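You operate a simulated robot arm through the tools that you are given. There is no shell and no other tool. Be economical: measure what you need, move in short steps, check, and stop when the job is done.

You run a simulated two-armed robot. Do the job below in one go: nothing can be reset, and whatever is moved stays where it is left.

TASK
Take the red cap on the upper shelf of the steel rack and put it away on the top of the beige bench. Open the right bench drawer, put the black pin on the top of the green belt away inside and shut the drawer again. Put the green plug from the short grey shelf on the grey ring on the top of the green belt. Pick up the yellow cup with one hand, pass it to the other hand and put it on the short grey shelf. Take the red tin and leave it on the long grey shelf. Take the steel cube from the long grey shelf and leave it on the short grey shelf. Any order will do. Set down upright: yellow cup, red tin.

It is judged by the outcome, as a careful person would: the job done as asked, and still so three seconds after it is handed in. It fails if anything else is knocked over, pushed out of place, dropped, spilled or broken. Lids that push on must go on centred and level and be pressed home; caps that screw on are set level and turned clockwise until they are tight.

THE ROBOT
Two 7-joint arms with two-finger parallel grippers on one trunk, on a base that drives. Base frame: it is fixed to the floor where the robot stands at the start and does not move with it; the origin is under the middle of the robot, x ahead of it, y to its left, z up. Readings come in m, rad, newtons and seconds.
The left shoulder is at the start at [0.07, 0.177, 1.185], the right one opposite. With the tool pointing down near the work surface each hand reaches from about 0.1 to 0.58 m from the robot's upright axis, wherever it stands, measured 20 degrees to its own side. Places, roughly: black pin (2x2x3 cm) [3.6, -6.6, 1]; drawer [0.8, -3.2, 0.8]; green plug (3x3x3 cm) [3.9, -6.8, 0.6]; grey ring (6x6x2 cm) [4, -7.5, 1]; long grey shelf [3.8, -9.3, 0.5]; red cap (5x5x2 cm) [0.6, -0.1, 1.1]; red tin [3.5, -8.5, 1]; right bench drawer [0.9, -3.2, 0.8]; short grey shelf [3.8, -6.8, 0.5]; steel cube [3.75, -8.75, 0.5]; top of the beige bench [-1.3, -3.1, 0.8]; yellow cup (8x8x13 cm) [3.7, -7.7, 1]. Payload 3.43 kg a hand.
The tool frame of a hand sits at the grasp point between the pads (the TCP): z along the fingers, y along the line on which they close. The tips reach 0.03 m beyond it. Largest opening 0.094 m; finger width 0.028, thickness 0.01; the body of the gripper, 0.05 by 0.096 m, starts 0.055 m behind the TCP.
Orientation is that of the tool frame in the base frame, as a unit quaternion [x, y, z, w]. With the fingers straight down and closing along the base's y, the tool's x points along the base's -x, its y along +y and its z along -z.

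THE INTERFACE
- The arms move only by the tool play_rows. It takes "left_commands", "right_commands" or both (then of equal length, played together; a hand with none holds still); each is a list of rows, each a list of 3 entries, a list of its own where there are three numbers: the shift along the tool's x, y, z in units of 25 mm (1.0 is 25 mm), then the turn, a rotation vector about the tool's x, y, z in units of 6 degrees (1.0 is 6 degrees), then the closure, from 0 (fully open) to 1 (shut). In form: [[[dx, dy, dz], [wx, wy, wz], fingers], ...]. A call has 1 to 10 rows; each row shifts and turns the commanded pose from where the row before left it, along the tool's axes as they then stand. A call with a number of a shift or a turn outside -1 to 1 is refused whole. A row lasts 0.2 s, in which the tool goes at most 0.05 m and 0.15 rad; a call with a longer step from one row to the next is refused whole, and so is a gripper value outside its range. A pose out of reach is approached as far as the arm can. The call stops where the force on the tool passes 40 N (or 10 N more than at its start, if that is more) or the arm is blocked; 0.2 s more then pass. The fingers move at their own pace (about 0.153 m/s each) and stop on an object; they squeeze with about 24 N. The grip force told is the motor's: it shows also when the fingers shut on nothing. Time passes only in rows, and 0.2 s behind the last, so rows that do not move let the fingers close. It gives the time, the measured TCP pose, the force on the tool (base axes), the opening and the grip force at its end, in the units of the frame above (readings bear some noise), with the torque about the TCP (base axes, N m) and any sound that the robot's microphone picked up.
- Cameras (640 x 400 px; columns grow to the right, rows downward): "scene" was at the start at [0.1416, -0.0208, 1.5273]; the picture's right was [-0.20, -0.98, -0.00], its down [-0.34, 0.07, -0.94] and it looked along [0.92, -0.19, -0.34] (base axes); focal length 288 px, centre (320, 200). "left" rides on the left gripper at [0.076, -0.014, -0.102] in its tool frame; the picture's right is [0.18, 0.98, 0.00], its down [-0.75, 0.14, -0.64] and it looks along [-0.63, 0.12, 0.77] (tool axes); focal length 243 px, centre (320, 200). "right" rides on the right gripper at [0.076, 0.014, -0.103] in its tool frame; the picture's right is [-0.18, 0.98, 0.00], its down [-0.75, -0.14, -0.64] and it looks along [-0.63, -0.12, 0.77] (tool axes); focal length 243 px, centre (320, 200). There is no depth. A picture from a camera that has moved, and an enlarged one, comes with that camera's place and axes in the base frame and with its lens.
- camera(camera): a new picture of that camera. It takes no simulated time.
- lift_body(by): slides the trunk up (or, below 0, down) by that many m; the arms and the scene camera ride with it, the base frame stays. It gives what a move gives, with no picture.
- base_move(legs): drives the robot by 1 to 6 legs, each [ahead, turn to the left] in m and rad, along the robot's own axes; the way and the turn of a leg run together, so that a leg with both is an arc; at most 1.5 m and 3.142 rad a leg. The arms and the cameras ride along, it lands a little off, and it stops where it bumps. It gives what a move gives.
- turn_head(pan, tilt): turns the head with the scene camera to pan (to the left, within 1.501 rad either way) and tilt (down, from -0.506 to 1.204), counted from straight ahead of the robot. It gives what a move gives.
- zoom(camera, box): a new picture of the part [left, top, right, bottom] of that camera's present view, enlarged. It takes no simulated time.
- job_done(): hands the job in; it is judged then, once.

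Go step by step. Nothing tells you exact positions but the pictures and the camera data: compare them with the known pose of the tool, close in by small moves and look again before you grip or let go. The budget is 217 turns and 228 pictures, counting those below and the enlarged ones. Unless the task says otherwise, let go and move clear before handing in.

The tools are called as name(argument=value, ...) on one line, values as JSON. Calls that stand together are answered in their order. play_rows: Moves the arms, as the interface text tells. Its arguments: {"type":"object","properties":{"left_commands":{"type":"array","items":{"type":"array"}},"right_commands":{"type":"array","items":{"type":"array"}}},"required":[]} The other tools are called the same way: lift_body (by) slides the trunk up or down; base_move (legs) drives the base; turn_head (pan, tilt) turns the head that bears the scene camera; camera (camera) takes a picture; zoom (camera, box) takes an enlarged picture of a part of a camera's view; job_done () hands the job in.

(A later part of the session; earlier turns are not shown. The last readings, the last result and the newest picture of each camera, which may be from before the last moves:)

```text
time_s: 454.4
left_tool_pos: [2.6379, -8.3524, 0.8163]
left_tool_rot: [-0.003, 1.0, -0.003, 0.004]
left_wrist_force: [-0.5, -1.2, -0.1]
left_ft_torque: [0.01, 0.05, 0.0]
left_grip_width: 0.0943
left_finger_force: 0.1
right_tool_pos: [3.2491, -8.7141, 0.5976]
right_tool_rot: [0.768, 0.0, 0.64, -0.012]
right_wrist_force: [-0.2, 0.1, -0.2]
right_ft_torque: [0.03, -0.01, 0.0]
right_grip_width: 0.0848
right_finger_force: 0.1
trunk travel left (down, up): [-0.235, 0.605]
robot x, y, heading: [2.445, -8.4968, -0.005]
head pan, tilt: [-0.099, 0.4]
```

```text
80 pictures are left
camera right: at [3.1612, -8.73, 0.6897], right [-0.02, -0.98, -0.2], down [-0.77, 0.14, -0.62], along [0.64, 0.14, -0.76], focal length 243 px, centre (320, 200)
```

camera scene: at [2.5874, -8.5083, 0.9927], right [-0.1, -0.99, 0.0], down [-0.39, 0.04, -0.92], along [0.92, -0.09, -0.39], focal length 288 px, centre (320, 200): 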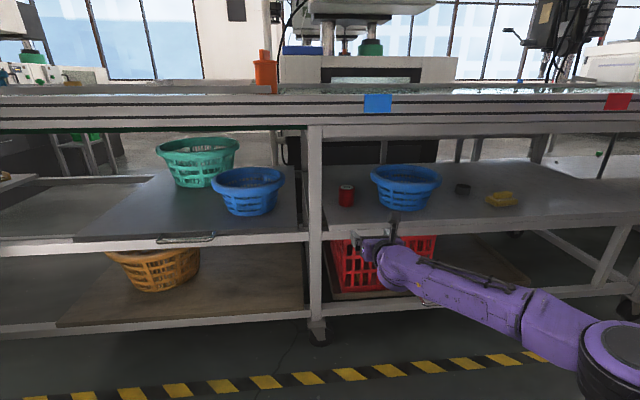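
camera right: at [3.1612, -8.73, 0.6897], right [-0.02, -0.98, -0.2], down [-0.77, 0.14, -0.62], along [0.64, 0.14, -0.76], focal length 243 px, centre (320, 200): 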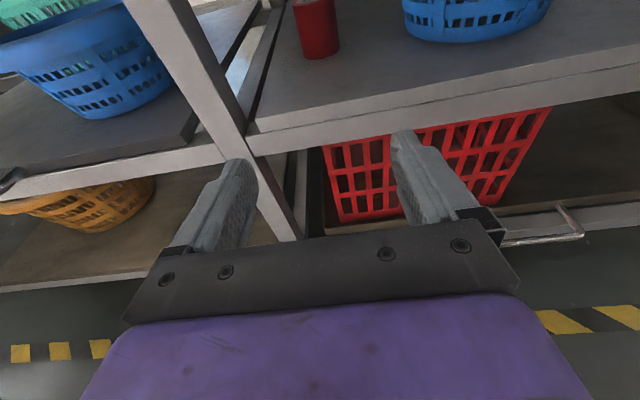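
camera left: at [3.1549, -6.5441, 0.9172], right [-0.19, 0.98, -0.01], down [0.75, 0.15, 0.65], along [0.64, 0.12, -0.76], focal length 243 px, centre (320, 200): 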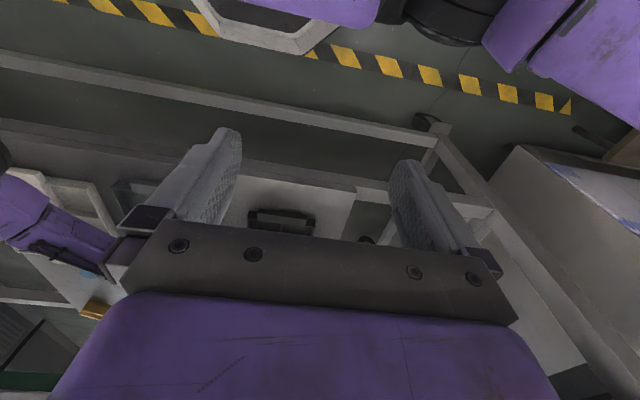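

The tin stands on the long shelf. Last: the pin. Raise the trunk and drive north to the pin with the left (tool-down) hand.

lift_body(by=0.4)

lift_body(by=0.15)

base_move(legs=[[0, 1.576], [1.4, 0], [0.38, 0], [0, -1.571]])

turn_head(pan=0, tilt=0.55)

camera(camera="scene")

```text
time_s: 458.2
left_tool_pos: [2.6387, -8.3518, 1.2153]
left_tool_rot: [-0.003, 1.0, -0.002, 0.003]
left_wrist_force: [0.2, 0.6, 0.5]
left_ft_torque: [-0.02, -0.02, 0.02]
left_grip_width: 0.094
left_finger_force: 0.1
right_tool_pos: [3.248, -8.714, 0.9971]
right_tool_rot: [0.768, 0.0, 0.64, -0.012]
right_wrist_force: [-0.2, 0.6, 0.2]
right_ft_torque: [0.0, 0.01, 0.01]
right_grip_width: 0.0848
right_finger_force: 0.2
trunk travel left (down, up): [-0.635, 0.205]
robot x, y, heading: [2.4465, -8.4988, 0.002]
head pan, tilt: [-0.099, 0.4]
```

```text
time_s: 460.0
left_tool_pos: [2.638, -8.3509, 1.3649]
left_tool_rot: [-0.003, 1.0, -0.003, 0.003]
left_wrist_force: [1.1, 0.3, -0.4]
left_ft_torque: [-0.01, 0.03, 0.01]
left_grip_width: 0.0942
left_finger_force: 0.1
right_tool_pos: [3.2492, -8.7139, 1.1463]
right_tool_rot: [0.769, 0.001, 0.639, -0.013]
right_wrist_force: [0.0, 0.6, -0.6]
right_ft_torque: [-0.01, 0.0, 0.0]
right_grip_width: 0.0847
right_finger_force: 0.1
trunk travel left (down, up): [-0.785, 0.055]
robot x, y, heading: [2.4435, -8.4959, 0.0]
head pan, tilt: [-0.099, 0.4]
```

```text
time_s: 476.8
left_tool_pos: [2.6087, -6.542, 1.3659]
left_tool_rot: [-0.011, 1.0, -0.003, 0.004]
left_wrist_force: [-0.5, 0.3, -0.3]
left_ft_torque: [0.04, 0.03, 0.02]
left_grip_width: 0.094
left_finger_force: 0.0
right_tool_pos: [3.2257, -6.8948, 1.1459]
right_tool_rot: [0.768, 0.007, 0.64, -0.017]
right_wrist_force: [0.2, 0.9, -0.4]
right_ft_torque: [-0.02, 0.03, -0.03]
right_grip_width: 0.0845
right_finger_force: 0.0
trunk travel left (down, up): [-0.785, 0.055]
robot x, y, heading: [2.4169, -6.6884, 0.018]
head pan, tilt: [-0.099, 0.4]
```

```text
time_s: 477.5
left_tool_pos: [2.6089, -6.5417, 1.366]
left_tool_rot: [-0.012, 1.0, -0.003, 0.003]
left_wrist_force: [0.3, 0.5, 0.1]
left_ft_torque: [0.0, -0.01, -0.01]
left_grip_width: 0.0939
left_finger_force: 0.2
right_tool_pos: [3.2253, -6.8933, 1.1472]
right_tool_rot: [0.768, 0.007, 0.64, -0.018]
right_wrist_force: [0.2, 0.2, -0.1]
right_ft_torque: [0.01, 0.01, 0.04]
right_grip_width: 0.0846
right_finger_force: 0.0
trunk travel left (down, up): [-0.785, 0.055]
robot x, y, heading: [2.4201, -6.6889, 0.016]
head pan, tilt: [0.0, 0.55]
```

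```text
79 pictures are left
camera scene: at [2.5584, -6.6901, 1.529], right [0.01, -1.0, 0.0], down [-0.52, -0.01, -0.85], along [0.85, 0.01, -0.52], focal length 288 px, centre (320, 200)
```

scene: 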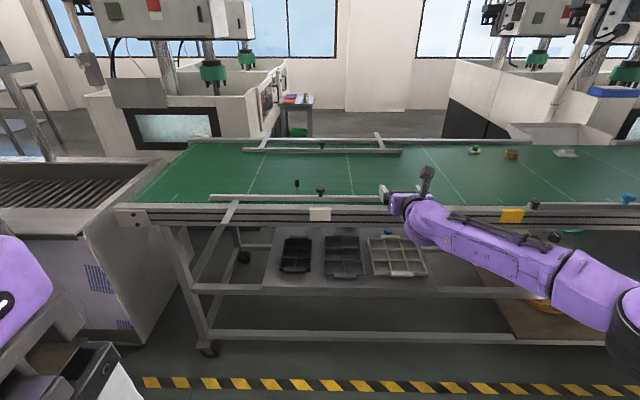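

Drive 0.66 m to the belt and bring the left hand over the pin.

base_move(legs=[[0.66, -0.01]])

play_rows(left_commands=[[[-0.9, 0, 0.9], [0, 0, 0], 0], [[-0.9, 0, 0.9], [0, 0, 0], 0], [[-0.9, 0, 0.9], [0, 0, 0], 0], [[-0.9, 0, 0.9], [0, 0, 0], 0], [[-0.9, 0, 0.9], [0, 0, 0], 0], [[-0.9, 0, 0.9], [0, 0, 0], 0], [[-0.9, 0, 0.9], [0, 0, 0], 0], [[-0.9, 0, 0.9], [0, 0, 0], 0]])

camera(camera="left")

camera(camera="scene")

```text
time_s: 481.1
left_tool_pos: [3.2647, -6.5331, 1.3669]
left_tool_rot: [-0.011, 1.0, -0.003, 0.004]
left_wrist_force: [0.5, 0.4, 0.5]
left_ft_torque: [-0.04, 0.01, 0.02]
left_grip_width: 0.0939
left_finger_force: 0.0
right_tool_pos: [3.881, -6.8857, 1.148]
right_tool_rot: [0.768, 0.005, 0.64, -0.016]
right_wrist_force: [0.1, -0.5, -0.1]
right_ft_torque: [-0.02, 0.02, -0.01]
right_grip_width: 0.0846
right_finger_force: 0.0
trunk travel left (down, up): [-0.785, 0.055]
robot x, y, heading: [3.0746, -6.6773, 0.015]
head pan, tilt: [0.0, 0.55]
```

```text
time_s: 482.9
left_tool_pos: [3.4493, -6.5289, 1.1862]
left_tool_rot: [-0.01, 1.0, -0.003, 0.004]
left_wrist_force: [0.5, -0.8, -0.7]
left_ft_torque: [-0.01, 0.0, -0.01]
left_grip_width: 0.0942
left_finger_force: 0.1
right_tool_pos: [3.8834, -6.885, 1.1456]
right_tool_rot: [0.768, 0.007, 0.64, -0.017]
right_wrist_force: [0.2, -0.2, 0.1]
right_ft_torque: [0.0, 0.02, -0.02]
right_grip_width: 0.0845
right_finger_force: 0.0
trunk travel left (down, up): [-0.785, 0.055]
robot x, y, heading: [3.0749, -6.6808, 0.019]
head pan, tilt: [0.0, 0.55]
```

```text
78 pictures are left
camera left: at [3.3729, -6.5449, 1.2872], right [-0.2, 0.98, -0.01], down [0.75, 0.16, 0.65], along [0.63, 0.13, -0.76], focal length 243 px, centre (320, 200)
```

left: 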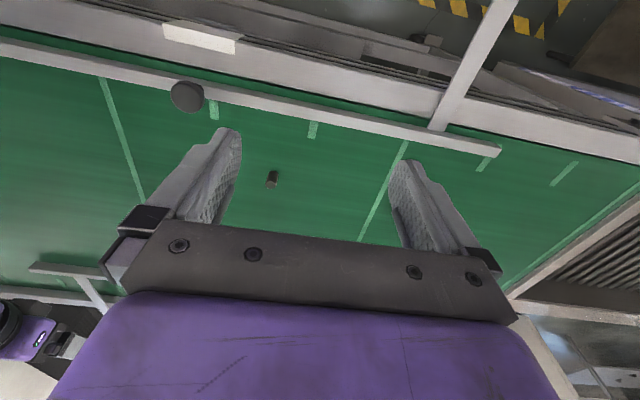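

```text
77 pictures are left
camera scene: at [3.2172, -6.6808, 1.5288], right [0.01, -1.0, 0.0], down [-0.52, -0.01, -0.85], along [0.85, 0.01, -0.52], focal length 288 px, centre (320, 200)
```

scene: 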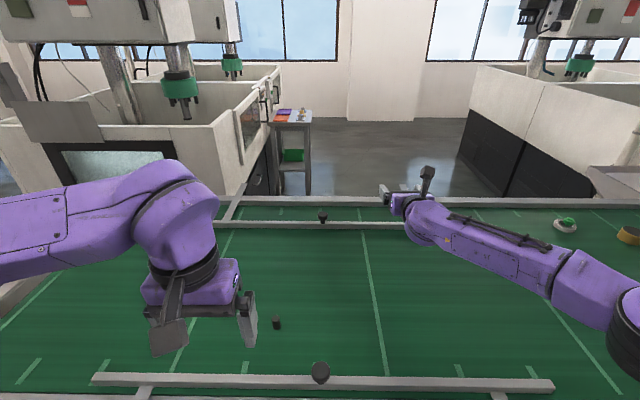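

Pin confirmed at [3.612, -6.575]. Move over it.

play_rows(left_commands=[[[-0.93, -0.27, 0.5], [0, 0, 0], 0], [[-0.93, -0.27, 0.5], [0, 0, 0], 0], [[-0.93, -0.27, 0.5], [0, 0, 0], 0], [[-0.93, -0.27, 0.5], [0, 0, 0], 0], [[-0.93, -0.27, 0.7], [0, 0, 0], 0.3], [[-0.93, -0.27, 0.7], [0, 0, 0], 0.4], [[-0.93, -0.27, 0.7], [0, 0, 0], 0.4]])

camera(camera="left")

```text
time_s: 484.5
left_tool_pos: [3.6117, -6.5769, 1.0852]
left_tool_rot: [-0.011, 1.0, -0.001, 0.002]
left_wrist_force: [0.3, 0.2, -0.4]
left_ft_torque: [0.0, 0.01, 0.0]
left_grip_width: 0.0566
left_finger_force: 0.1
right_tool_pos: [3.8836, -6.8876, 1.1459]
right_tool_rot: [0.768, 0.005, 0.64, -0.017]
right_wrist_force: [0.4, 0.3, -1.3]
right_ft_torque: [0.01, 0.03, 0.02]
right_grip_width: 0.0845
right_finger_force: 0.1
trunk travel left (down, up): [-0.785, 0.055]
robot x, y, heading: [3.075, -6.6795, 0.012]
head pan, tilt: [0.0, 0.55]
```

```text
76 pictures are left
camera left: at [3.5352, -6.5915, 1.1871], right [-0.2, 0.98, -0.01], down [0.75, 0.16, 0.65], along [0.63, 0.13, -0.76], focal length 243 px, centre (320, 200)
```

left: 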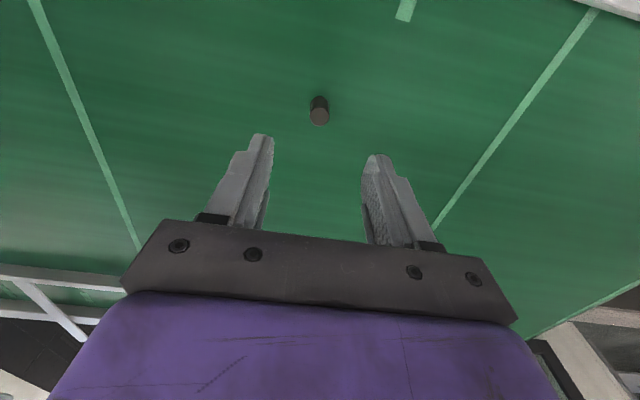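

Aligned. Descend 9.5 cm and grip.

play_rows(left_commands=[[[0, 0, 1], [0, 0, 0], 0.4], [[0, 0, 1], [0, 0, 0], 0.4], [[0, 0, 1], [0, 0, 0], 0.4], [[0, 0, 0.8], [0, 0, 0], 0.4], [[0, 0, 0], [0, 0, 0], 1], [[0, 0, 0], [0, 0, 0], 1], [[0, 0, 0], [0, 0, 0], 1]])

camera(camera="left")

```text
time_s: 486.1
left_tool_pos: [3.6115, -6.5749, 0.9909]
left_tool_rot: [-0.01, 1.0, -0.002, 0.003]
left_wrist_force: [-0.5, -0.9, 0.3]
left_ft_torque: [0.02, 0.02, -0.04]
left_grip_width: 0.0161
left_finger_force: 24.1
right_tool_pos: [3.8818, -6.886, 1.1472]
right_tool_rot: [0.768, 0.006, 0.64, -0.016]
right_wrist_force: [0.0, -0.4, 0.5]
right_ft_torque: [0.0, -0.01, -0.01]
right_grip_width: 0.0846
right_finger_force: 0.0
trunk travel left (down, up): [-0.785, 0.055]
robot x, y, heading: [3.0768, -6.682, 0.012]
head pan, tilt: [0.0, 0.55]
```

```text
75 pictures are left
camera left: at [3.5353, -6.5903, 1.0923], right [-0.2, 0.98, -0.01], down [0.75, 0.16, 0.65], along [0.63, 0.13, -0.76], focal length 243 px, centre (320, 200)
```

left: 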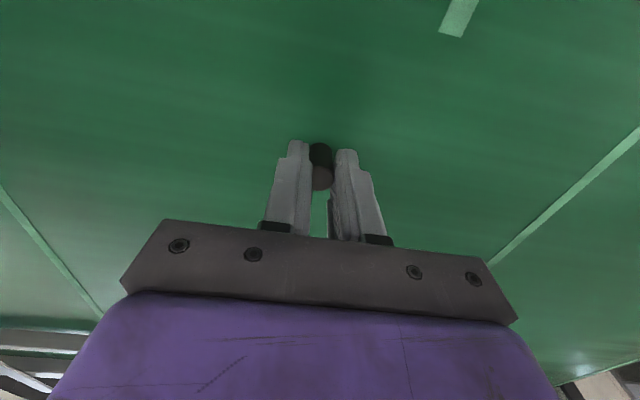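

Pin gripped. Lift, retract, back off and drive north to the drawers.

play_rows(left_commands=[[[0, 0, -1], [0, 0, 0], 1], [[0, 0, -1], [0, 0, 0], 1], [[0, 0, -1], [0, 0, 0], 1], [[0, 0, -1], [0, 0, 0], 1], [[0.5, 0, -1], [0, 0, 0], 1], [[1, 0, -1], [0, 0, 0], 1], [[1, 0, -0.5], [0, 0, 0], 1], [[1, 0, 0], [0, 0, 0], 1], [[1, 0, 0], [0, 0, 0], 1], [[1, 0, 0], [0, 0, 0], 1]])

base_move(legs=[[-0.65, 0], [0, 1.58], [1.5, 0], [1.5, 0], [0.45, 0]])

turn_head(pan=1.0, tilt=0.4)

camera(camera="scene")

```text
time_s: 488.3
left_tool_pos: [3.4727, -6.576, 1.1532]
left_tool_rot: [-0.011, 1.0, -0.002, 0.004]
left_wrist_force: [-0.4, 0.0, -0.5]
left_ft_torque: [-0.01, 0.0, 0.01]
left_grip_width: 0.0159
left_finger_force: 24.0
right_tool_pos: [3.8818, -6.8861, 1.1471]
right_tool_rot: [0.768, 0.007, 0.64, -0.017]
right_wrist_force: [-0.5, 0.5, 0.3]
right_ft_torque: [0.01, 0.04, 0.03]
right_grip_width: 0.0847
right_finger_force: 0.2
trunk travel left (down, up): [-0.785, 0.055]
robot x, y, heading: [3.0761, -6.678, 0.013]
head pan, tilt: [0.0, 0.55]
```

```text
time_s: 512.0
left_tool_pos: [2.3335, -2.8579, 1.1533]
left_tool_rot: [-0.703, 0.711, 0.001, 0.005]
left_wrist_force: [-0.5, -0.2, -0.2]
left_ft_torque: [-0.01, -0.01, -0.03]
left_grip_width: 0.0164
left_finger_force: 23.9
right_tool_pos: [2.6548, -2.4591, 1.1465]
right_tool_rot: [0.547, 0.539, 0.448, -0.458]
right_wrist_force: [-0.3, 0.1, 0.2]
right_ft_torque: [-0.01, 0.0, 0.01]
right_grip_width: 0.0847
right_finger_force: 0.0
trunk travel left (down, up): [-0.785, 0.055]
robot x, y, heading: [2.4252, -3.2623, 1.55]
head pan, tilt: [0.0, 0.55]
```

```text
time_s: 513.2
left_tool_pos: [2.3345, -2.8561, 1.1525]
left_tool_rot: [-0.704, 0.71, 0.0, 0.004]
left_wrist_force: [-0.9, 0.5, -1.3]
left_ft_torque: [0.0, 0.0, -0.03]
left_grip_width: 0.0164
left_finger_force: 24.0
right_tool_pos: [2.6548, -2.4585, 1.1463]
right_tool_rot: [0.548, 0.539, 0.447, -0.457]
right_wrist_force: [-0.1, -0.6, 0.4]
right_ft_torque: [-0.03, -0.02, 0.01]
right_grip_width: 0.0844
right_finger_force: 0.0
trunk travel left (down, up): [-0.785, 0.055]
robot x, y, heading: [2.428, -3.2545, 1.553]
head pan, tilt: [1.0, 0.4]
```

```text
74 pictures are left
camera scene: at [2.3492, -3.1582, 1.5426], right [0.55, 0.83, 0.0], down [0.32, -0.22, -0.92], along [-0.77, 0.51, -0.39], focal length 288 px, centre (320, 200)
```

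scene: 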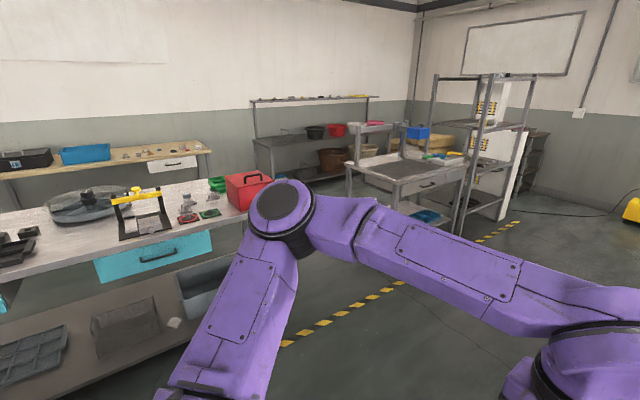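

I can see the right cyan drawer (handle near [0.98, -3.15, 0.78]). Turn to face it and approach partway.

base_move(legs=[[0, 1.585], [0.3, 0]])

turn_head(pan=-0.05, tilt=0.5)

camera(camera="scene")

```text
time_s: 519.2
left_tool_pos: [1.7227, -3.3577, 1.1547]
left_tool_rot: [1.0, 0.003, -0.005, -0.003]
left_wrist_force: [0.5, -0.4, -1.2]
left_ft_torque: [0.03, -0.01, 0.01]
left_grip_width: 0.0161
left_finger_force: 23.9
right_tool_pos: [1.3205, -3.0432, 1.148]
right_tool_rot: [-0.001, 0.767, -0.013, -0.641]
right_wrist_force: [0.3, -0.1, -0.1]
right_ft_torque: [0.02, -0.01, -0.02]
right_grip_width: 0.0845
right_finger_force: 0.0
trunk travel left (down, up): [-0.785, 0.055]
robot x, y, heading: [2.122, -3.2576, -3.139]
head pan, tilt: [1.0, 0.4]
```

```text
time_s: 520.5
left_tool_pos: [1.7229, -3.3575, 1.1523]
left_tool_rot: [1.0, 0.004, -0.003, -0.003]
left_wrist_force: [0.5, 0.4, -0.6]
left_ft_torque: [0.01, -0.01, 0.01]
left_grip_width: 0.0162
left_finger_force: 24.0
right_tool_pos: [1.3191, -3.0432, 1.1473]
right_tool_rot: [-0.001, 0.769, -0.012, -0.639]
right_wrist_force: [0.3, 0.4, -0.3]
right_ft_torque: [-0.01, 0.01, -0.01]
right_grip_width: 0.0845
right_finger_force: 0.1
trunk travel left (down, up): [-0.785, 0.055]
robot x, y, heading: [2.1219, -3.2582, -3.139]
head pan, tilt: [-0.051, 0.499]
```

```text
73 pictures are left
camera scene: at [1.981, -3.2561, 1.5334], right [0.05, 1.0, 0.0], down [0.48, -0.02, -0.88], along [-0.88, 0.04, -0.48], focal length 288 px, centre (320, 200)
```

scene: 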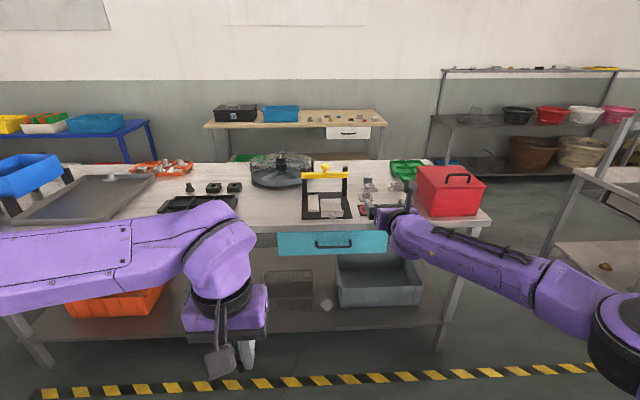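

Reconfigure the right hand: retract, level, and roll 90° so the fingers close vertically on the handle bar.

play_rows(right_commands=[[[0, 0, -1], [0, 0.85, 0], 0.3], [[0, 0, -1], [0, 0.85, 0], 0.3], [[0, 0, -1], [0, 0, 1], 0.3], [[0, 0, -1], [0, 0, 1], 0.3], [[0, 0, -1], [0, 0, 1], 0.3], [[0, 0, -1], [0, 0, 1], 0.3], [[0, 0, -1], [0, 0, 1], 0.3], [[0, 0, -1], [0, 0, 1], 0.3], [[0, 0, -1], [0, 0, 1], 0.3], [[0, 0, 0], [0, 0, 1], 0.3]])

play_rows(right_commands=[[[0, 0, 0], [0, 0, 1], 0.3], [[0, 0, 0], [0, 0, 1], 0.3], [[0, 0, 0], [0, 0, 1], 0.3], [[0, 0, 0], [0, 0, 1], 0.3], [[0, 0, 0], [0, 0, 1], 0.3], [[0, 0, 0], [0, 0, 1], 0.3], [[0, 0, 0], [0, 0, 1], 0.3]])

lift_body(by=-0.22)

camera(camera="scene")

camera(camera="right")

```text
time_s: 522.7
left_tool_pos: [1.7213, -3.3565, 1.1527]
left_tool_rot: [1.0, 0.003, -0.005, -0.002]
left_wrist_force: [0.4, 0.0, -1.1]
left_ft_torque: [0.01, -0.03, -0.02]
left_grip_width: 0.0161
left_finger_force: 23.7
right_tool_pos: [1.5427, -3.0387, 1.155]
right_tool_rot: [0.29, 0.647, -0.299, -0.639]
right_wrist_force: [-0.4, 1.0, -0.3]
right_ft_torque: [-0.01, 0.03, 0.01]
right_grip_width: 0.0657
right_finger_force: 0.1
trunk travel left (down, up): [-0.785, 0.055]
robot x, y, heading: [2.1236, -3.2603, -3.141]
head pan, tilt: [-0.051, 0.499]
```

```text
time_s: 524.3
left_tool_pos: [1.7224, -3.3574, 1.1517]
left_tool_rot: [1.0, 0.003, -0.004, -0.002]
left_wrist_force: [0.6, -0.7, -1.5]
left_ft_torque: [0.01, -0.02, 0.02]
left_grip_width: 0.0165
left_finger_force: 23.6
right_tool_pos: [1.5427, -3.0393, 1.1528]
right_tool_rot: [-0.501, -0.5, 0.509, 0.491]
right_wrist_force: [-0.1, 0.1, -0.1]
right_ft_torque: [0.03, -0.01, 0.02]
right_grip_width: 0.0657
right_finger_force: 0.0
trunk travel left (down, up): [-0.785, 0.055]
robot x, y, heading: [2.1211, -3.2581, -3.14]
head pan, tilt: [-0.051, 0.499]
```

```text
time_s: 526.6
left_tool_pos: [1.7218, -3.3575, 0.9315]
left_tool_rot: [1.0, 0.004, -0.004, -0.002]
left_wrist_force: [0.0, -0.3, -0.6]
left_ft_torque: [0.04, 0.0, -0.02]
left_grip_width: 0.0165
left_finger_force: 23.9
right_tool_pos: [1.5433, -3.0383, 0.9341]
right_tool_rot: [-0.501, -0.501, 0.508, 0.49]
right_wrist_force: [-0.5, -0.4, 0.0]
right_ft_torque: [-0.02, 0.04, -0.01]
right_grip_width: 0.0659
right_finger_force: 0.2
trunk travel left (down, up): [-0.565, 0.275]
robot x, y, heading: [2.1205, -3.2584, -3.141]
head pan, tilt: [-0.051, 0.499]
```

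```text
72 pictures are left
camera scene: at [1.9816, -3.256, 1.3135], right [0.05, 1.0, 0.0], down [0.48, -0.02, -0.88], along [-0.88, 0.04, -0.48], focal length 288 px, centre (320, 200)
```

scene: 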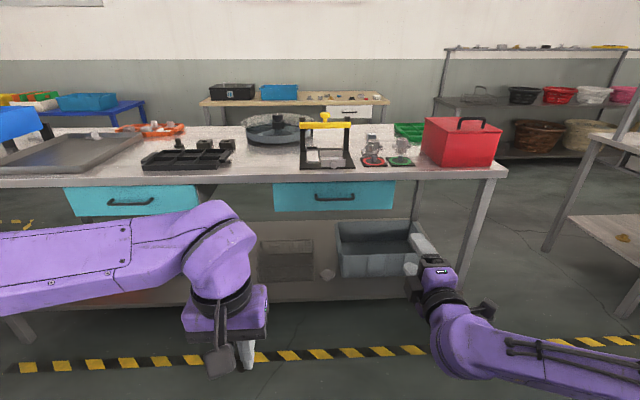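

```text
71 pictures are left
camera right: at [1.6441, -2.9601, 0.9185], right [0.01, -0.2, -0.98], down [0.65, -0.74, 0.16], along [-0.76, -0.64, 0.13], focal length 243 px, centre (320, 200)
```

right: 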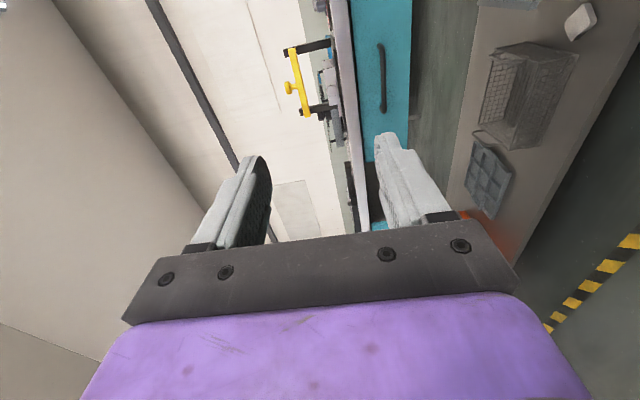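

Handle bar triangulates to [1.028, -3.147, 0.805]. Align the right hand in y/z, then drive closer.

play_rows(right_commands=[[[-0.72, 0.86, 0], [0, 0, 0], 0.3], [[-0.72, 0.86, 0], [0, 0, 0], 0.3], [[-0.72, 0.86, 0], [0, 0, 0], 0.3], [[-0.72, 0.86, 0], [0, 0, 0], 0.3], [[-0.72, 0.86, 0], [0, 0, 0], 0.3], [[-0.72, 0.86, 0], [0, 0, 0], 0.3]])

base_move(legs=[[0.4, 0]])

camera(camera="scene")

camera(camera="right")

```text
time_s: 528.0
left_tool_pos: [1.7223, -3.3574, 0.932]
left_tool_rot: [1.0, 0.004, -0.003, -0.003]
left_wrist_force: [-0.4, -0.6, 0.4]
left_ft_torque: [-0.04, 0.02, -0.04]
left_grip_width: 0.0162
left_finger_force: 24.5
right_tool_pos: [1.5459, -3.1493, 0.8073]
right_tool_rot: [-0.501, -0.501, 0.508, 0.491]
right_wrist_force: [-0.3, -0.6, -0.4]
right_ft_torque: [0.0, 0.01, 0.0]
right_grip_width: 0.0659
right_finger_force: 0.0
trunk travel left (down, up): [-0.565, 0.275]
robot x, y, heading: [2.1229, -3.254, -3.145]
head pan, tilt: [-0.051, 0.499]
```

```text
time_s: 530.5
left_tool_pos: [1.3263, -3.358, 0.9328]
left_tool_rot: [1.0, 0.004, -0.003, -0.003]
left_wrist_force: [0.4, 0.5, -0.9]
left_ft_torque: [0.0, -0.01, 0.03]
left_grip_width: 0.0159
left_finger_force: 23.5
right_tool_pos: [1.1505, -3.1477, 0.8056]
right_tool_rot: [-0.501, -0.5, 0.508, 0.49]
right_wrist_force: [-0.1, -0.3, 0.0]
right_ft_torque: [0.01, 0.02, 0.01]
right_grip_width: 0.0656
right_finger_force: 0.1
trunk travel left (down, up): [-0.565, 0.275]
robot x, y, heading: [1.7283, -3.2575, -3.141]
head pan, tilt: [-0.051, 0.499]
```

```text
70 pictures are left
camera scene: at [1.5853, -3.2563, 1.3134], right [0.05, 1.0, 0.0], down [0.48, -0.02, -0.88], along [-0.88, 0.04, -0.48], focal length 288 px, centre (320, 200)
```

scene: 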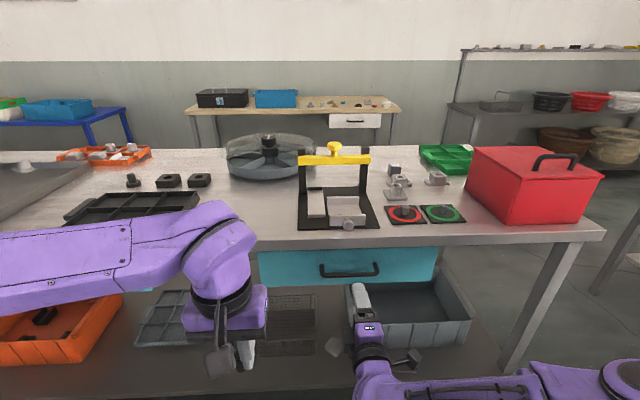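

```text
69 pictures are left
camera right: at [1.2512, -3.0698, 0.7901], right [0.01, -0.2, -0.98], down [0.65, -0.74, 0.16], along [-0.76, -0.64, 0.13], focal length 243 px, centre (320, 200)
```

right: 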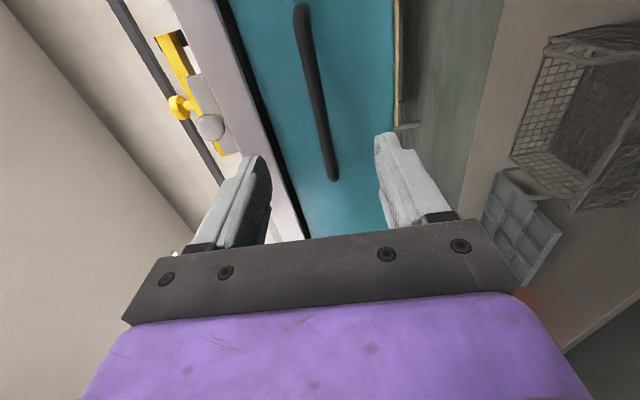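

Perfectly aligned. Drive 0.10 m so the fingers straddle the bar.

base_move(legs=[[0.1, 0]])

camera(camera="right")

zoom(camera="scene", box=[240, 210, 480, 370])

```text
time_s: 531.6
left_tool_pos: [1.2295, -3.3588, 0.9305]
left_tool_rot: [1.0, 0.004, -0.003, -0.003]
left_wrist_force: [0.5, 0.8, -0.8]
left_ft_torque: [-0.01, -0.01, 0.0]
left_grip_width: 0.0162
left_finger_force: 23.7
right_tool_pos: [1.0545, -3.1479, 0.8057]
right_tool_rot: [-0.501, -0.501, 0.508, 0.491]
right_wrist_force: [0.8, -0.2, -0.4]
right_ft_torque: [0.0, -0.01, 0.03]
right_grip_width: 0.0659
right_finger_force: 0.2
trunk travel left (down, up): [-0.565, 0.275]
robot x, y, heading: [1.6316, -3.261, -3.142]
head pan, tilt: [-0.051, 0.499]
```

```text
68 pictures are left
camera right: at [1.1549, -3.0702, 0.79], right [0.01, -0.2, -0.98], down [0.65, -0.74, 0.16], along [-0.76, -0.64, 0.13], focal length 243 px, centre (320, 200)
```

right: 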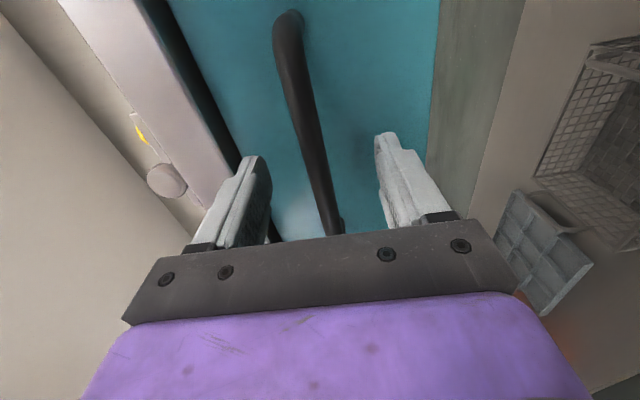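

```text
2.50 times, centred on (360, 290) of scene
camera zoom: at [1.4889, -3.2564, 1.3134], right [0.05, 1.0, 0.0], down [0.48, -0.02, -0.88], along [-0.88, 0.04, -0.48], focal length 719 px, centre (220, -25)
```

zoom: 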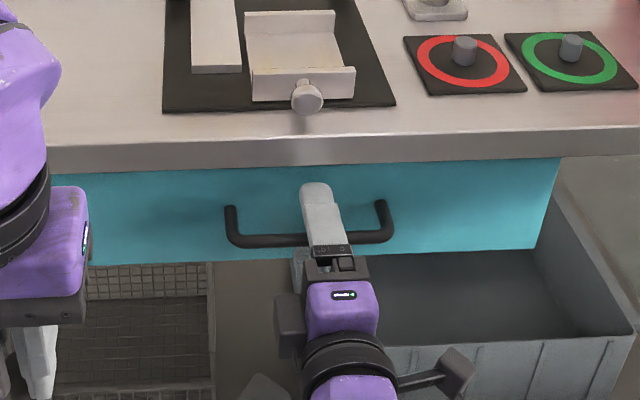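

The fingers straddle the bar. Close.

play_rows(right_commands=[[[0, 0, 0], [0, 0, 0], 0.6], [[0, 0, 0], [0, 0, 0], 1], [[0, 0, 0], [0, 0, 0], 1], [[0, 0, 0], [0, 0, 0], 1]])

camera(camera="right")

```text
time_s: 532.6
left_tool_pos: [1.2316, -3.3574, 0.9325]
left_tool_rot: [1.0, 0.003, -0.004, -0.003]
left_wrist_force: [0.3, -0.2, -0.2]
left_ft_torque: [0.03, 0.01, 0.0]
left_grip_width: 0.0161
left_finger_force: 23.9
right_tool_pos: [1.0562, -3.1488, 0.8053]
right_tool_rot: [-0.501, -0.502, 0.506, 0.49]
right_wrist_force: [10.8, 0.2, -9.5]
right_ft_torque: [0.91, -0.1, -0.37]
right_grip_width: 0.0121
right_finger_force: 44.7
trunk travel left (down, up): [-0.565, 0.275]
robot x, y, heading: [1.6297, -3.2575, -3.142]
head pan, tilt: [-0.051, 0.499]
```

```text
66 pictures are left
camera right: at [1.1565, -3.0701, 0.7896], right [0.01, -0.2, -0.98], down [0.65, -0.74, 0.16], along [-0.76, -0.64, 0.12], focal length 243 px, centre (320, 200)
```

right: 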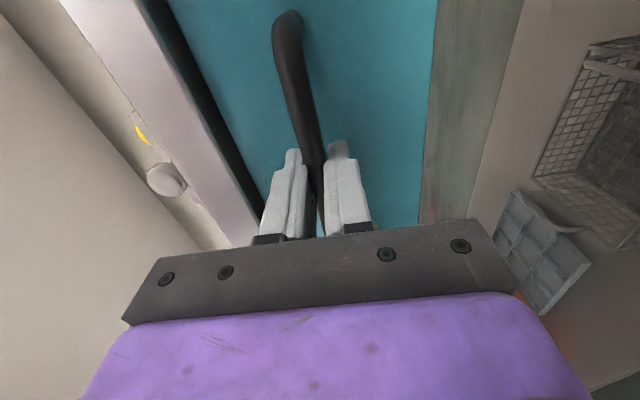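

Firm grip on the bar. Drive back 0.2 m to pull the drawer open.

base_move(legs=[[-0.2, 0]])

camera(camera="scene")

```text
time_s: 534.2
left_tool_pos: [1.4312, -3.3591, 0.9322]
left_tool_rot: [1.0, 0.003, -0.004, -0.004]
left_wrist_force: [0.5, 0.7, -0.8]
left_ft_torque: [0.01, 0.01, -0.01]
left_grip_width: 0.0164
left_finger_force: 24.5
right_tool_pos: [1.2554, -3.1491, 0.8047]
right_tool_rot: [-0.5, -0.502, 0.507, 0.491]
right_wrist_force: [-1.3, -8.8, -16.2]
right_ft_torque: [1.0, -0.14, 0.46]
right_grip_width: 0.0119
right_finger_force: 45.0
trunk travel left (down, up): [-0.565, 0.275]
robot x, y, heading: [1.8347, -3.2618, 3.143]
head pan, tilt: [-0.051, 0.499]
```

```text
65 pictures are left
camera scene: at [1.6902, -3.2578, 1.3132], right [0.05, 1.0, 0.0], down [0.48, -0.02, -0.88], along [-0.88, 0.05, -0.48], focal length 288 px, centre (320, 200)
```

scene: 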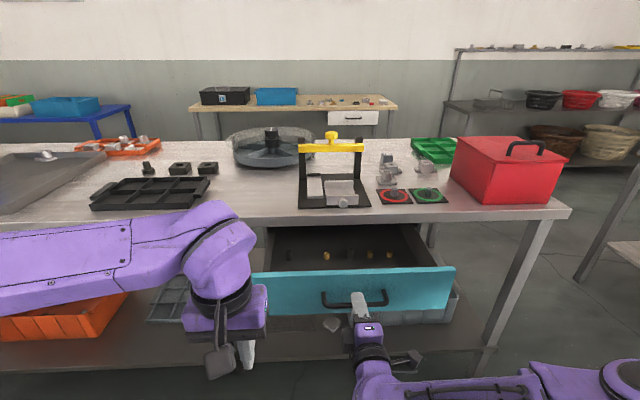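

The drawer opened smoothly; it holds a few small parts at the back. To get my left hand within reach, I'll pull a further 8 cm with the right arm.

play_rows(right_commands=[[[0, 0, -0.8], [0, 0, 0], 1], [[0, 0, -0.8], [0, 0, 0], 1], [[0, 0, -0.8], [0, 0, 0], 1], [[0, 0, -0.8], [0, 0, 0], 1]])

camera(camera="scene")

```text
time_s: 535.2
left_tool_pos: [1.4306, -3.3591, 0.9337]
left_tool_rot: [1.0, 0.004, -0.004, -0.004]
left_wrist_force: [-0.2, -0.7, -0.4]
left_ft_torque: [-0.01, -0.03, 0.02]
left_grip_width: 0.0164
left_finger_force: 23.7
right_tool_pos: [1.3374, -3.1491, 0.8046]
right_tool_rot: [-0.5, -0.503, 0.506, 0.49]
right_wrist_force: [1.1, -13.1, -11.3]
right_ft_torque: [1.35, -0.14, 0.48]
right_grip_width: 0.0117
right_finger_force: 45.1
trunk travel left (down, up): [-0.565, 0.275]
robot x, y, heading: [1.829, -3.2592, 3.143]
head pan, tilt: [-0.051, 0.499]
```

```text
64 pictures are left
camera scene: at [1.6907, -3.2587, 1.3132], right [0.05, 1.0, 0.0], down [0.48, -0.02, -0.88], along [-0.88, 0.05, -0.48], focal length 288 px, centre (320, 200)
```

scene: 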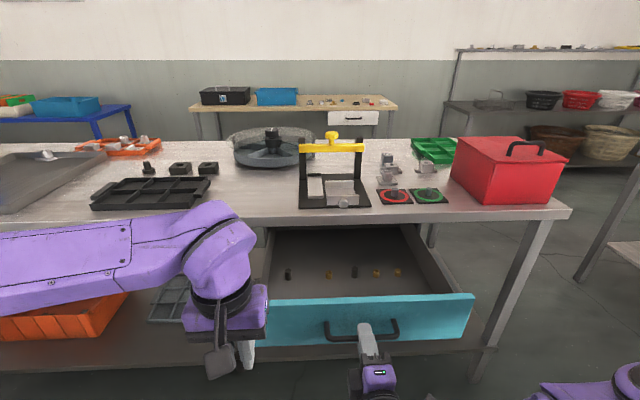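

The drawer is open 0.28 m with a row of small parts mid-way. I'll bring the left hand with the pin over the clear front area at [1.165, -3.26].

play_rows(left_commands=[[[0, 0, -0.8], [0, 0, 0], 1], [[-1, -0.4, -0.4], [0, 0, 0], 1], [[-1, -0.4, 0], [0, 0, 0], 1], [[-1, -0.4, 0], [0, 0, 0], 1], [[-1, -0.4, 0], [0, 0, 0], 1], [[-1, -0.4, 0], [0, 0, 0], 1], [[-1, -0.4, 0], [0, 0, 0], 1], [[-1, -0.4, 0], [0, 0, 0], 1], [[-1, -0.4, 0], [0, 0, 0], 1], [[-1, -0.4, 0], [0, 0, 0], 1]])

play_rows(left_commands=[[[-0.8, -0.4, 0], [0, 0, 0], 1], [[-0.8, 0, 0], [0, 0, 0], 1]])

camera(camera="left")

camera(camera="scene")

```text
time_s: 537.4
left_tool_pos: [1.2466, -3.2871, 0.9626]
left_tool_rot: [1.0, 0.003, -0.003, -0.004]
left_wrist_force: [-0.2, -0.9, -1.0]
left_ft_torque: [-0.01, -0.01, -0.02]
left_grip_width: 0.0163
left_finger_force: 24.2
left hand out of reach, approached as far as the arm can: row 9, 10
right_tool_pos: [1.3353, -3.1496, 0.8053]
right_tool_rot: [-0.501, -0.502, 0.507, 0.491]
right_wrist_force: [-0.5, -15.6, -17.1]
right_ft_torque: [1.21, -0.15, 0.37]
right_grip_width: 0.0117
right_finger_force: 45.4
trunk travel left (down, up): [-0.565, 0.275]
robot x, y, heading: [1.8333, -3.2551, 3.146]
head pan, tilt: [-0.051, 0.499]
```

```text
time_s: 538.0
left_tool_pos: [1.2465, -3.2877, 0.9625]
left_tool_rot: [1.0, 0.002, -0.003, -0.003]
left_wrist_force: [-1.1, -0.4, -0.9]
left_ft_torque: [0.01, 0.02, 0.01]
left_grip_width: 0.0162
left_finger_force: 24.0
left hand out of reach, approached as far as the arm can: row 1, 2
right_tool_pos: [1.3364, -3.1493, 0.8045]
right_tool_rot: [-0.501, -0.502, 0.506, 0.491]
right_wrist_force: [-0.1, -15.0, -16.8]
right_ft_torque: [1.33, -0.16, 0.27]
right_grip_width: 0.0116
right_finger_force: 44.5
trunk travel left (down, up): [-0.565, 0.275]
robot x, y, heading: [1.8308, -3.2575, 3.141]
head pan, tilt: [-0.051, 0.499]
```

```text
63 pictures are left
camera left: at [1.3229, -3.2728, 1.0639], right [0.19, -0.98, -0.01], down [-0.75, -0.15, 0.65], along [-0.63, -0.12, -0.76], focal length 243 px, centre (320, 200)
```

left: 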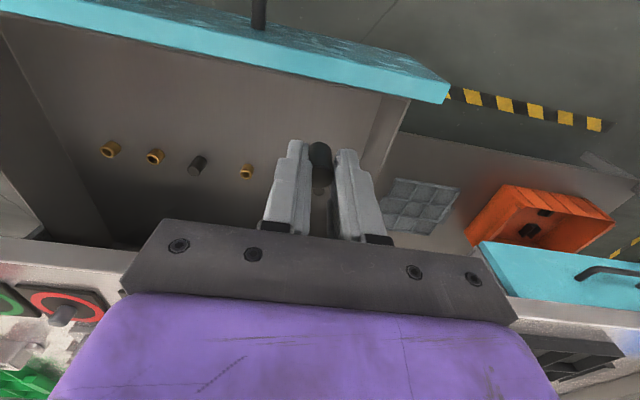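

```text
62 pictures are left
camera scene: at [1.6895, -3.259, 1.3131], right [0.05, 1.0, 0.0], down [0.48, -0.02, -0.88], along [-0.88, 0.05, -0.48], focal length 288 px, centre (320, 200)
```

scene: 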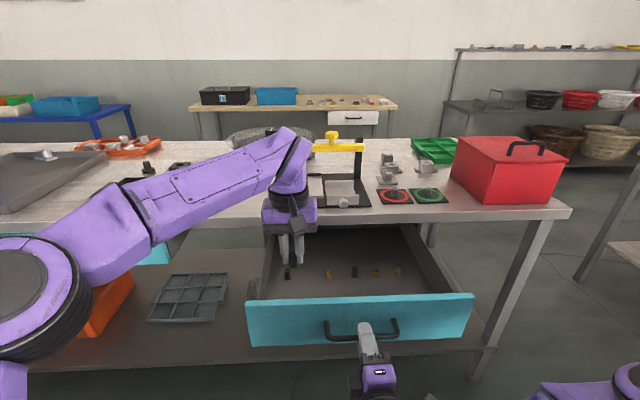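

I need a few more centimetres: pull the drawer another 5 cm with the right arm.

play_rows(right_commands=[[[0, 0, -0.7], [0, 0, 0], 1], [[0, 0, -0.7], [0, 0, 0], 1], [[0, 0, -0.7], [0, 0, 0], 1]])

camera(camera="left")

camera(camera="scene")

```text
time_s: 538.8
left_tool_pos: [1.2473, -3.2877, 0.9621]
left_tool_rot: [1.0, 0.003, -0.003, -0.004]
left_wrist_force: [0.6, -0.3, -0.3]
left_ft_torque: [-0.01, -0.03, 0.01]
left_grip_width: 0.0166
left_finger_force: 24.0
right_tool_pos: [1.387, -3.1492, 0.8042]
right_tool_rot: [-0.5, -0.503, 0.507, 0.49]
right_wrist_force: [1.1, -24.6, -16.6]
right_ft_torque: [1.2, -0.11, -0.7]
right_grip_width: 0.012
right_finger_force: 45.4
trunk travel left (down, up): [-0.565, 0.275]
robot x, y, heading: [1.8318, -3.2597, -3.139]
head pan, tilt: [-0.051, 0.499]
```

```text
61 pictures are left
camera left: at [1.3235, -3.2745, 1.0642], right [0.19, -0.98, -0.01], down [-0.75, -0.15, 0.65], along [-0.64, -0.12, -0.76], focal length 243 px, centre (320, 200)
```

left: 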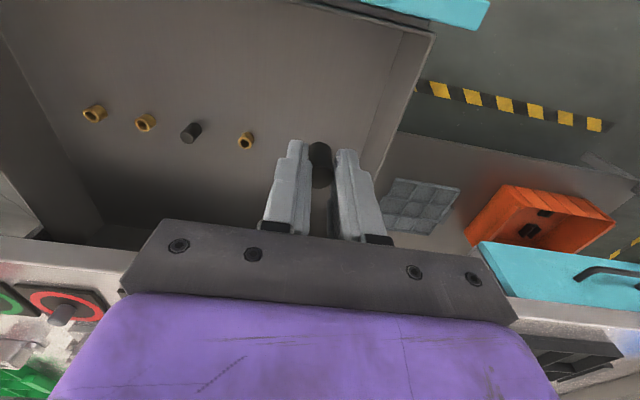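

```text
60 pictures are left
camera scene: at [1.6903, -3.2608, 1.3132], right [0.05, 1.0, 0.0], down [0.48, -0.02, -0.88], along [-0.88, 0.05, -0.48], focal length 288 px, centre (320, 200)
```

scene: 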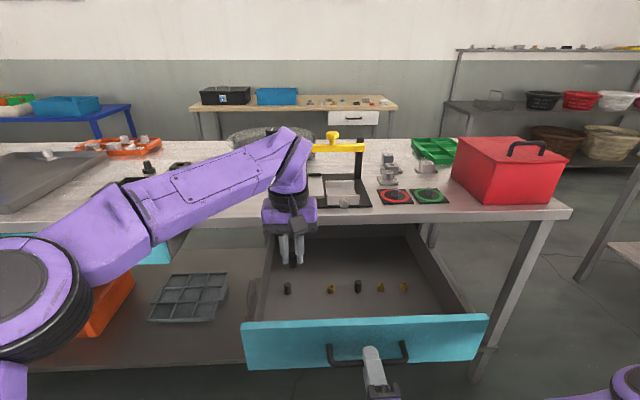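

Good: the clear area is now under my left hand. Lower to just above and check.

play_rows(left_commands=[[[-0.1, -0.12, 0.88], [0, 0, 0], 1], [[-0.1, -0.12, 0.88], [0, 0, 0], 1], [[-0.25, -0.12, 0.88], [0, 0, 0], 1], [[-0.25, -0.12, 0.88], [0, 0, 0], 1], [[-0.3, -0.12, 0.88], [0, 0, 0], 1], [[-0.3, -0.12, 0.88], [0, 0, 0], 1]])

camera(camera="left")

zoom(camera="scene", box=[220, 180, 480, 380])

```text
time_s: 540.2
left_tool_pos: [1.214, -3.2708, 0.8299]
left_tool_rot: [1.0, 0.003, -0.003, -0.005]
left_wrist_force: [-0.4, 0.2, -0.9]
left_ft_torque: [-0.04, 0.0, 0.0]
left_grip_width: 0.0161
left_finger_force: 23.8
right_tool_pos: [1.3871, -3.1498, 0.8058]
right_tool_rot: [-0.5, -0.503, 0.507, 0.491]
right_wrist_force: [-1.8, -28.7, -18.0]
right_ft_torque: [1.17, -0.2, 0.95]
right_grip_width: 0.0118
right_finger_force: 45.2
trunk travel left (down, up): [-0.565, 0.275]
robot x, y, heading: [1.8329, -3.2566, -3.144]
head pan, tilt: [-0.051, 0.499]
```

```text
59 pictures are left
camera left: at [1.2907, -3.2563, 0.9321], right [0.19, -0.98, -0.01], down [-0.75, -0.15, 0.65], along [-0.64, -0.11, -0.76], focal length 243 px, centre (320, 200)
```

left: 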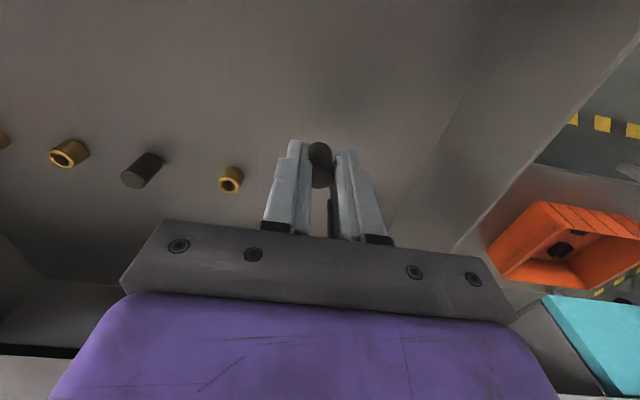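

```text
2.00 times, centred on (350, 280) of scene
camera zoom: at [1.6895, -3.2619, 1.3132], right [0.05, 1.0, 0.0], down [0.48, -0.02, -0.88], along [-0.88, 0.05, -0.48], focal length 576 px, centre (260, 40)
```

zoom: 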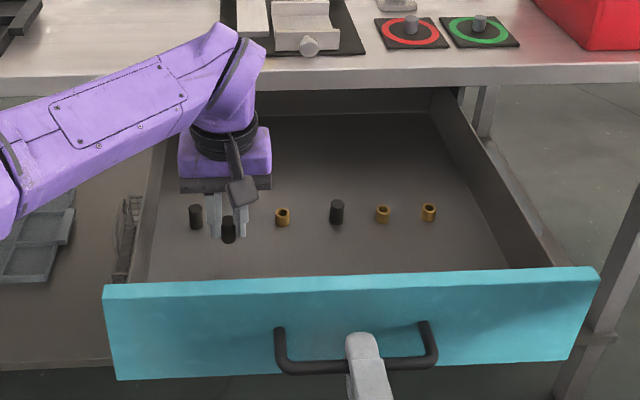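

Good position in front of the row. Lower in steps until contact with the drawer floor.

play_rows(left_commands=[[[0, 0, 0.4], [0, 0, 0], 1]])

play_rows(left_commands=[[[0, 0, 0.3], [0, 0, 0], 1]])

play_rows(left_commands=[[[0, 0, 0.2], [0, 0, 0], 1]])

zoom(camera="scene", box=[280, 240, 380, 320])

```text
time_s: 540.6
left_tool_pos: [1.2143, -3.27, 0.8212]
left_tool_rot: [1.0, 0.003, -0.003, -0.005]
left_wrist_force: [-0.7, -0.6, 0.4]
left_ft_torque: [0.01, 0.02, 0.02]
left_grip_width: 0.0165
left_finger_force: 23.9
right_tool_pos: [1.3873, -3.1492, 0.805]
right_tool_rot: [-0.5, -0.503, 0.506, 0.491]
right_wrist_force: [0.5, -30.3, -16.8]
right_ft_torque: [1.11, -0.18, 0.67]
right_grip_width: 0.012
right_finger_force: 44.7
trunk travel left (down, up): [-0.565, 0.275]
robot x, y, heading: [1.836, -3.2601, 3.14]
head pan, tilt: [-0.051, 0.499]
```

```text
time_s: 541.0
left_tool_pos: [1.2152, -3.2701, 0.8134]
left_tool_rot: [1.0, 0.002, -0.002, -0.005]
left_wrist_force: [1.2, 0.1, -0.6]
left_ft_torque: [0.03, 0.0, -0.01]
left_grip_width: 0.0162
left_finger_force: 23.9
right_tool_pos: [1.3866, -3.1494, 0.8038]
right_tool_rot: [-0.499, -0.504, 0.506, 0.491]
right_wrist_force: [0.1, -31.0, -16.7]
right_ft_torque: [1.18, -0.18, 0.5]
right_grip_width: 0.0117
right_finger_force: 44.9
trunk travel left (down, up): [-0.565, 0.275]
robot x, y, heading: [1.8346, -3.2637, 3.143]
head pan, tilt: [-0.051, 0.499]
```

```text
time_s: 541.4
left_tool_pos: [1.2138, -3.2698, 0.8091]
left_tool_rot: [1.0, 0.003, -0.004, -0.005]
left_wrist_force: [0.0, 0.0, -0.2]
left_ft_torque: [-0.02, -0.01, 0.0]
left_grip_width: 0.0163
left_finger_force: 24.4
right_tool_pos: [1.387, -3.1492, 0.8041]
right_tool_rot: [-0.5, -0.503, 0.506, 0.491]
right_wrist_force: [0.1, -30.2, -17.0]
right_ft_torque: [1.21, -0.2, 0.37]
right_grip_width: 0.0117
right_finger_force: 45.0
trunk travel left (down, up): [-0.565, 0.275]
robot x, y, heading: [1.8331, -3.2599, 3.141]
head pan, tilt: [-0.051, 0.499]
```

```text
5.00 times, centred on (330, 280) of scene
camera zoom: at [1.6899, -3.2623, 1.3132], right [0.05, 1.0, 0.0], down [0.48, -0.02, -0.88], along [-0.88, 0.05, -0.48], focal length 1439 px, centre (270, -200)
```

zoom: 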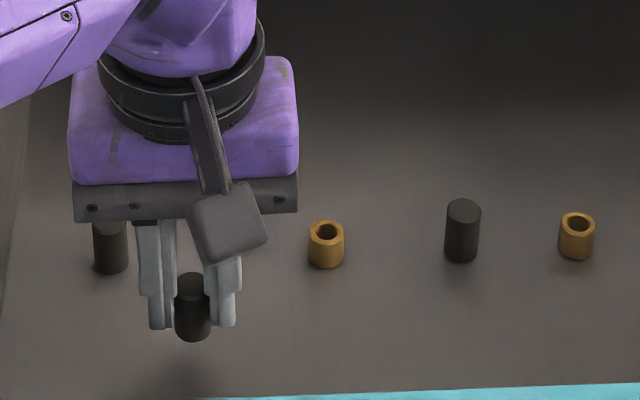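

About 2 cm left to the floor; continue.

play_rows(left_commands=[[[0, 0, 0.5], [0, 0, 0], 1]])

play_rows(left_commands=[[[0, 0, 0.16], [0, 0, 0], 1]])

play_rows(left_commands=[[[0, 0, 0.12], [0, 0, 0], 1]])

zoom(camera="scene", box=[280, 240, 380, 320])

```text
time_s: 541.8
left_tool_pos: [1.2138, -3.2707, 0.7948]
left_tool_rot: [1.0, 0.002, -0.004, -0.005]
left_wrist_force: [0.0, 0.5, -0.7]
left_ft_torque: [-0.02, 0.01, 0.03]
left_grip_width: 0.0159
left_finger_force: 24.1
right_tool_pos: [1.3876, -3.1484, 0.8051]
right_tool_rot: [-0.499, -0.503, 0.506, 0.491]
right_wrist_force: [-0.9, -30.2, -17.2]
right_ft_torque: [1.2, -0.14, 0.35]
right_grip_width: 0.0116
right_finger_force: 45.0
trunk travel left (down, up): [-0.565, 0.275]
robot x, y, heading: [1.8337, -3.2569, 3.141]
head pan, tilt: [-0.051, 0.499]
```

```text
time_s: 542.2
left_tool_pos: [1.215, -3.2712, 0.7932]
left_tool_rot: [1.0, 0.004, -0.004, -0.005]
left_wrist_force: [5.1, -2.3, 15.3]
left_ft_torque: [-0.17, -0.12, 0.04]
left_grip_width: 0.0164
left_finger_force: 23.3
right_tool_pos: [1.3866, -3.1489, 0.8051]
right_tool_rot: [-0.5, -0.503, 0.505, 0.491]
right_wrist_force: [-5.6, -30.8, -24.5]
right_ft_torque: [1.01, -0.24, 0.85]
right_grip_width: 0.0118
right_finger_force: 45.0
trunk travel left (down, up): [-0.565, 0.275]
robot x, y, heading: [1.832, -3.2594, -3.148]
head pan, tilt: [-0.051, 0.499]
```

```text
time_s: 542.6
left_tool_pos: [1.2151, -3.2698, 0.7901]
left_tool_rot: [1.0, 0.004, -0.005, -0.006]
left_wrist_force: [1.1, -3.7, 19.1]
left_ft_torque: [-0.17, 0.07, -0.03]
left_grip_width: 0.0165
left_finger_force: 23.9
right_tool_pos: [1.3879, -3.1486, 0.8035]
right_tool_rot: [-0.499, -0.504, 0.505, 0.492]
right_wrist_force: [-2.0, -31.3, -27.3]
right_ft_torque: [1.06, -0.24, 0.41]
right_grip_width: 0.0117
right_finger_force: 44.6
trunk travel left (down, up): [-0.565, 0.275]
robot x, y, heading: [1.8284, -3.2588, -3.137]
head pan, tilt: [-0.051, 0.499]
```

```text
5.00 times, centred on (330, 280) of scene
camera zoom: at [1.6916, -3.2631, 1.3135], right [0.05, 1.0, 0.0], down [0.48, -0.02, -0.88], along [-0.88, 0.05, -0.48], focal length 1439 px, centre (270, -200)
```

zoom: 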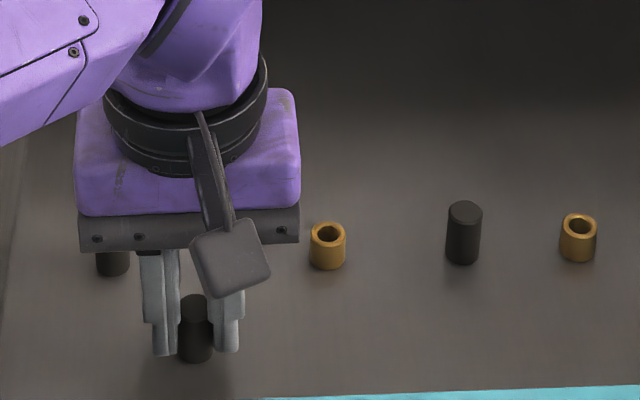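

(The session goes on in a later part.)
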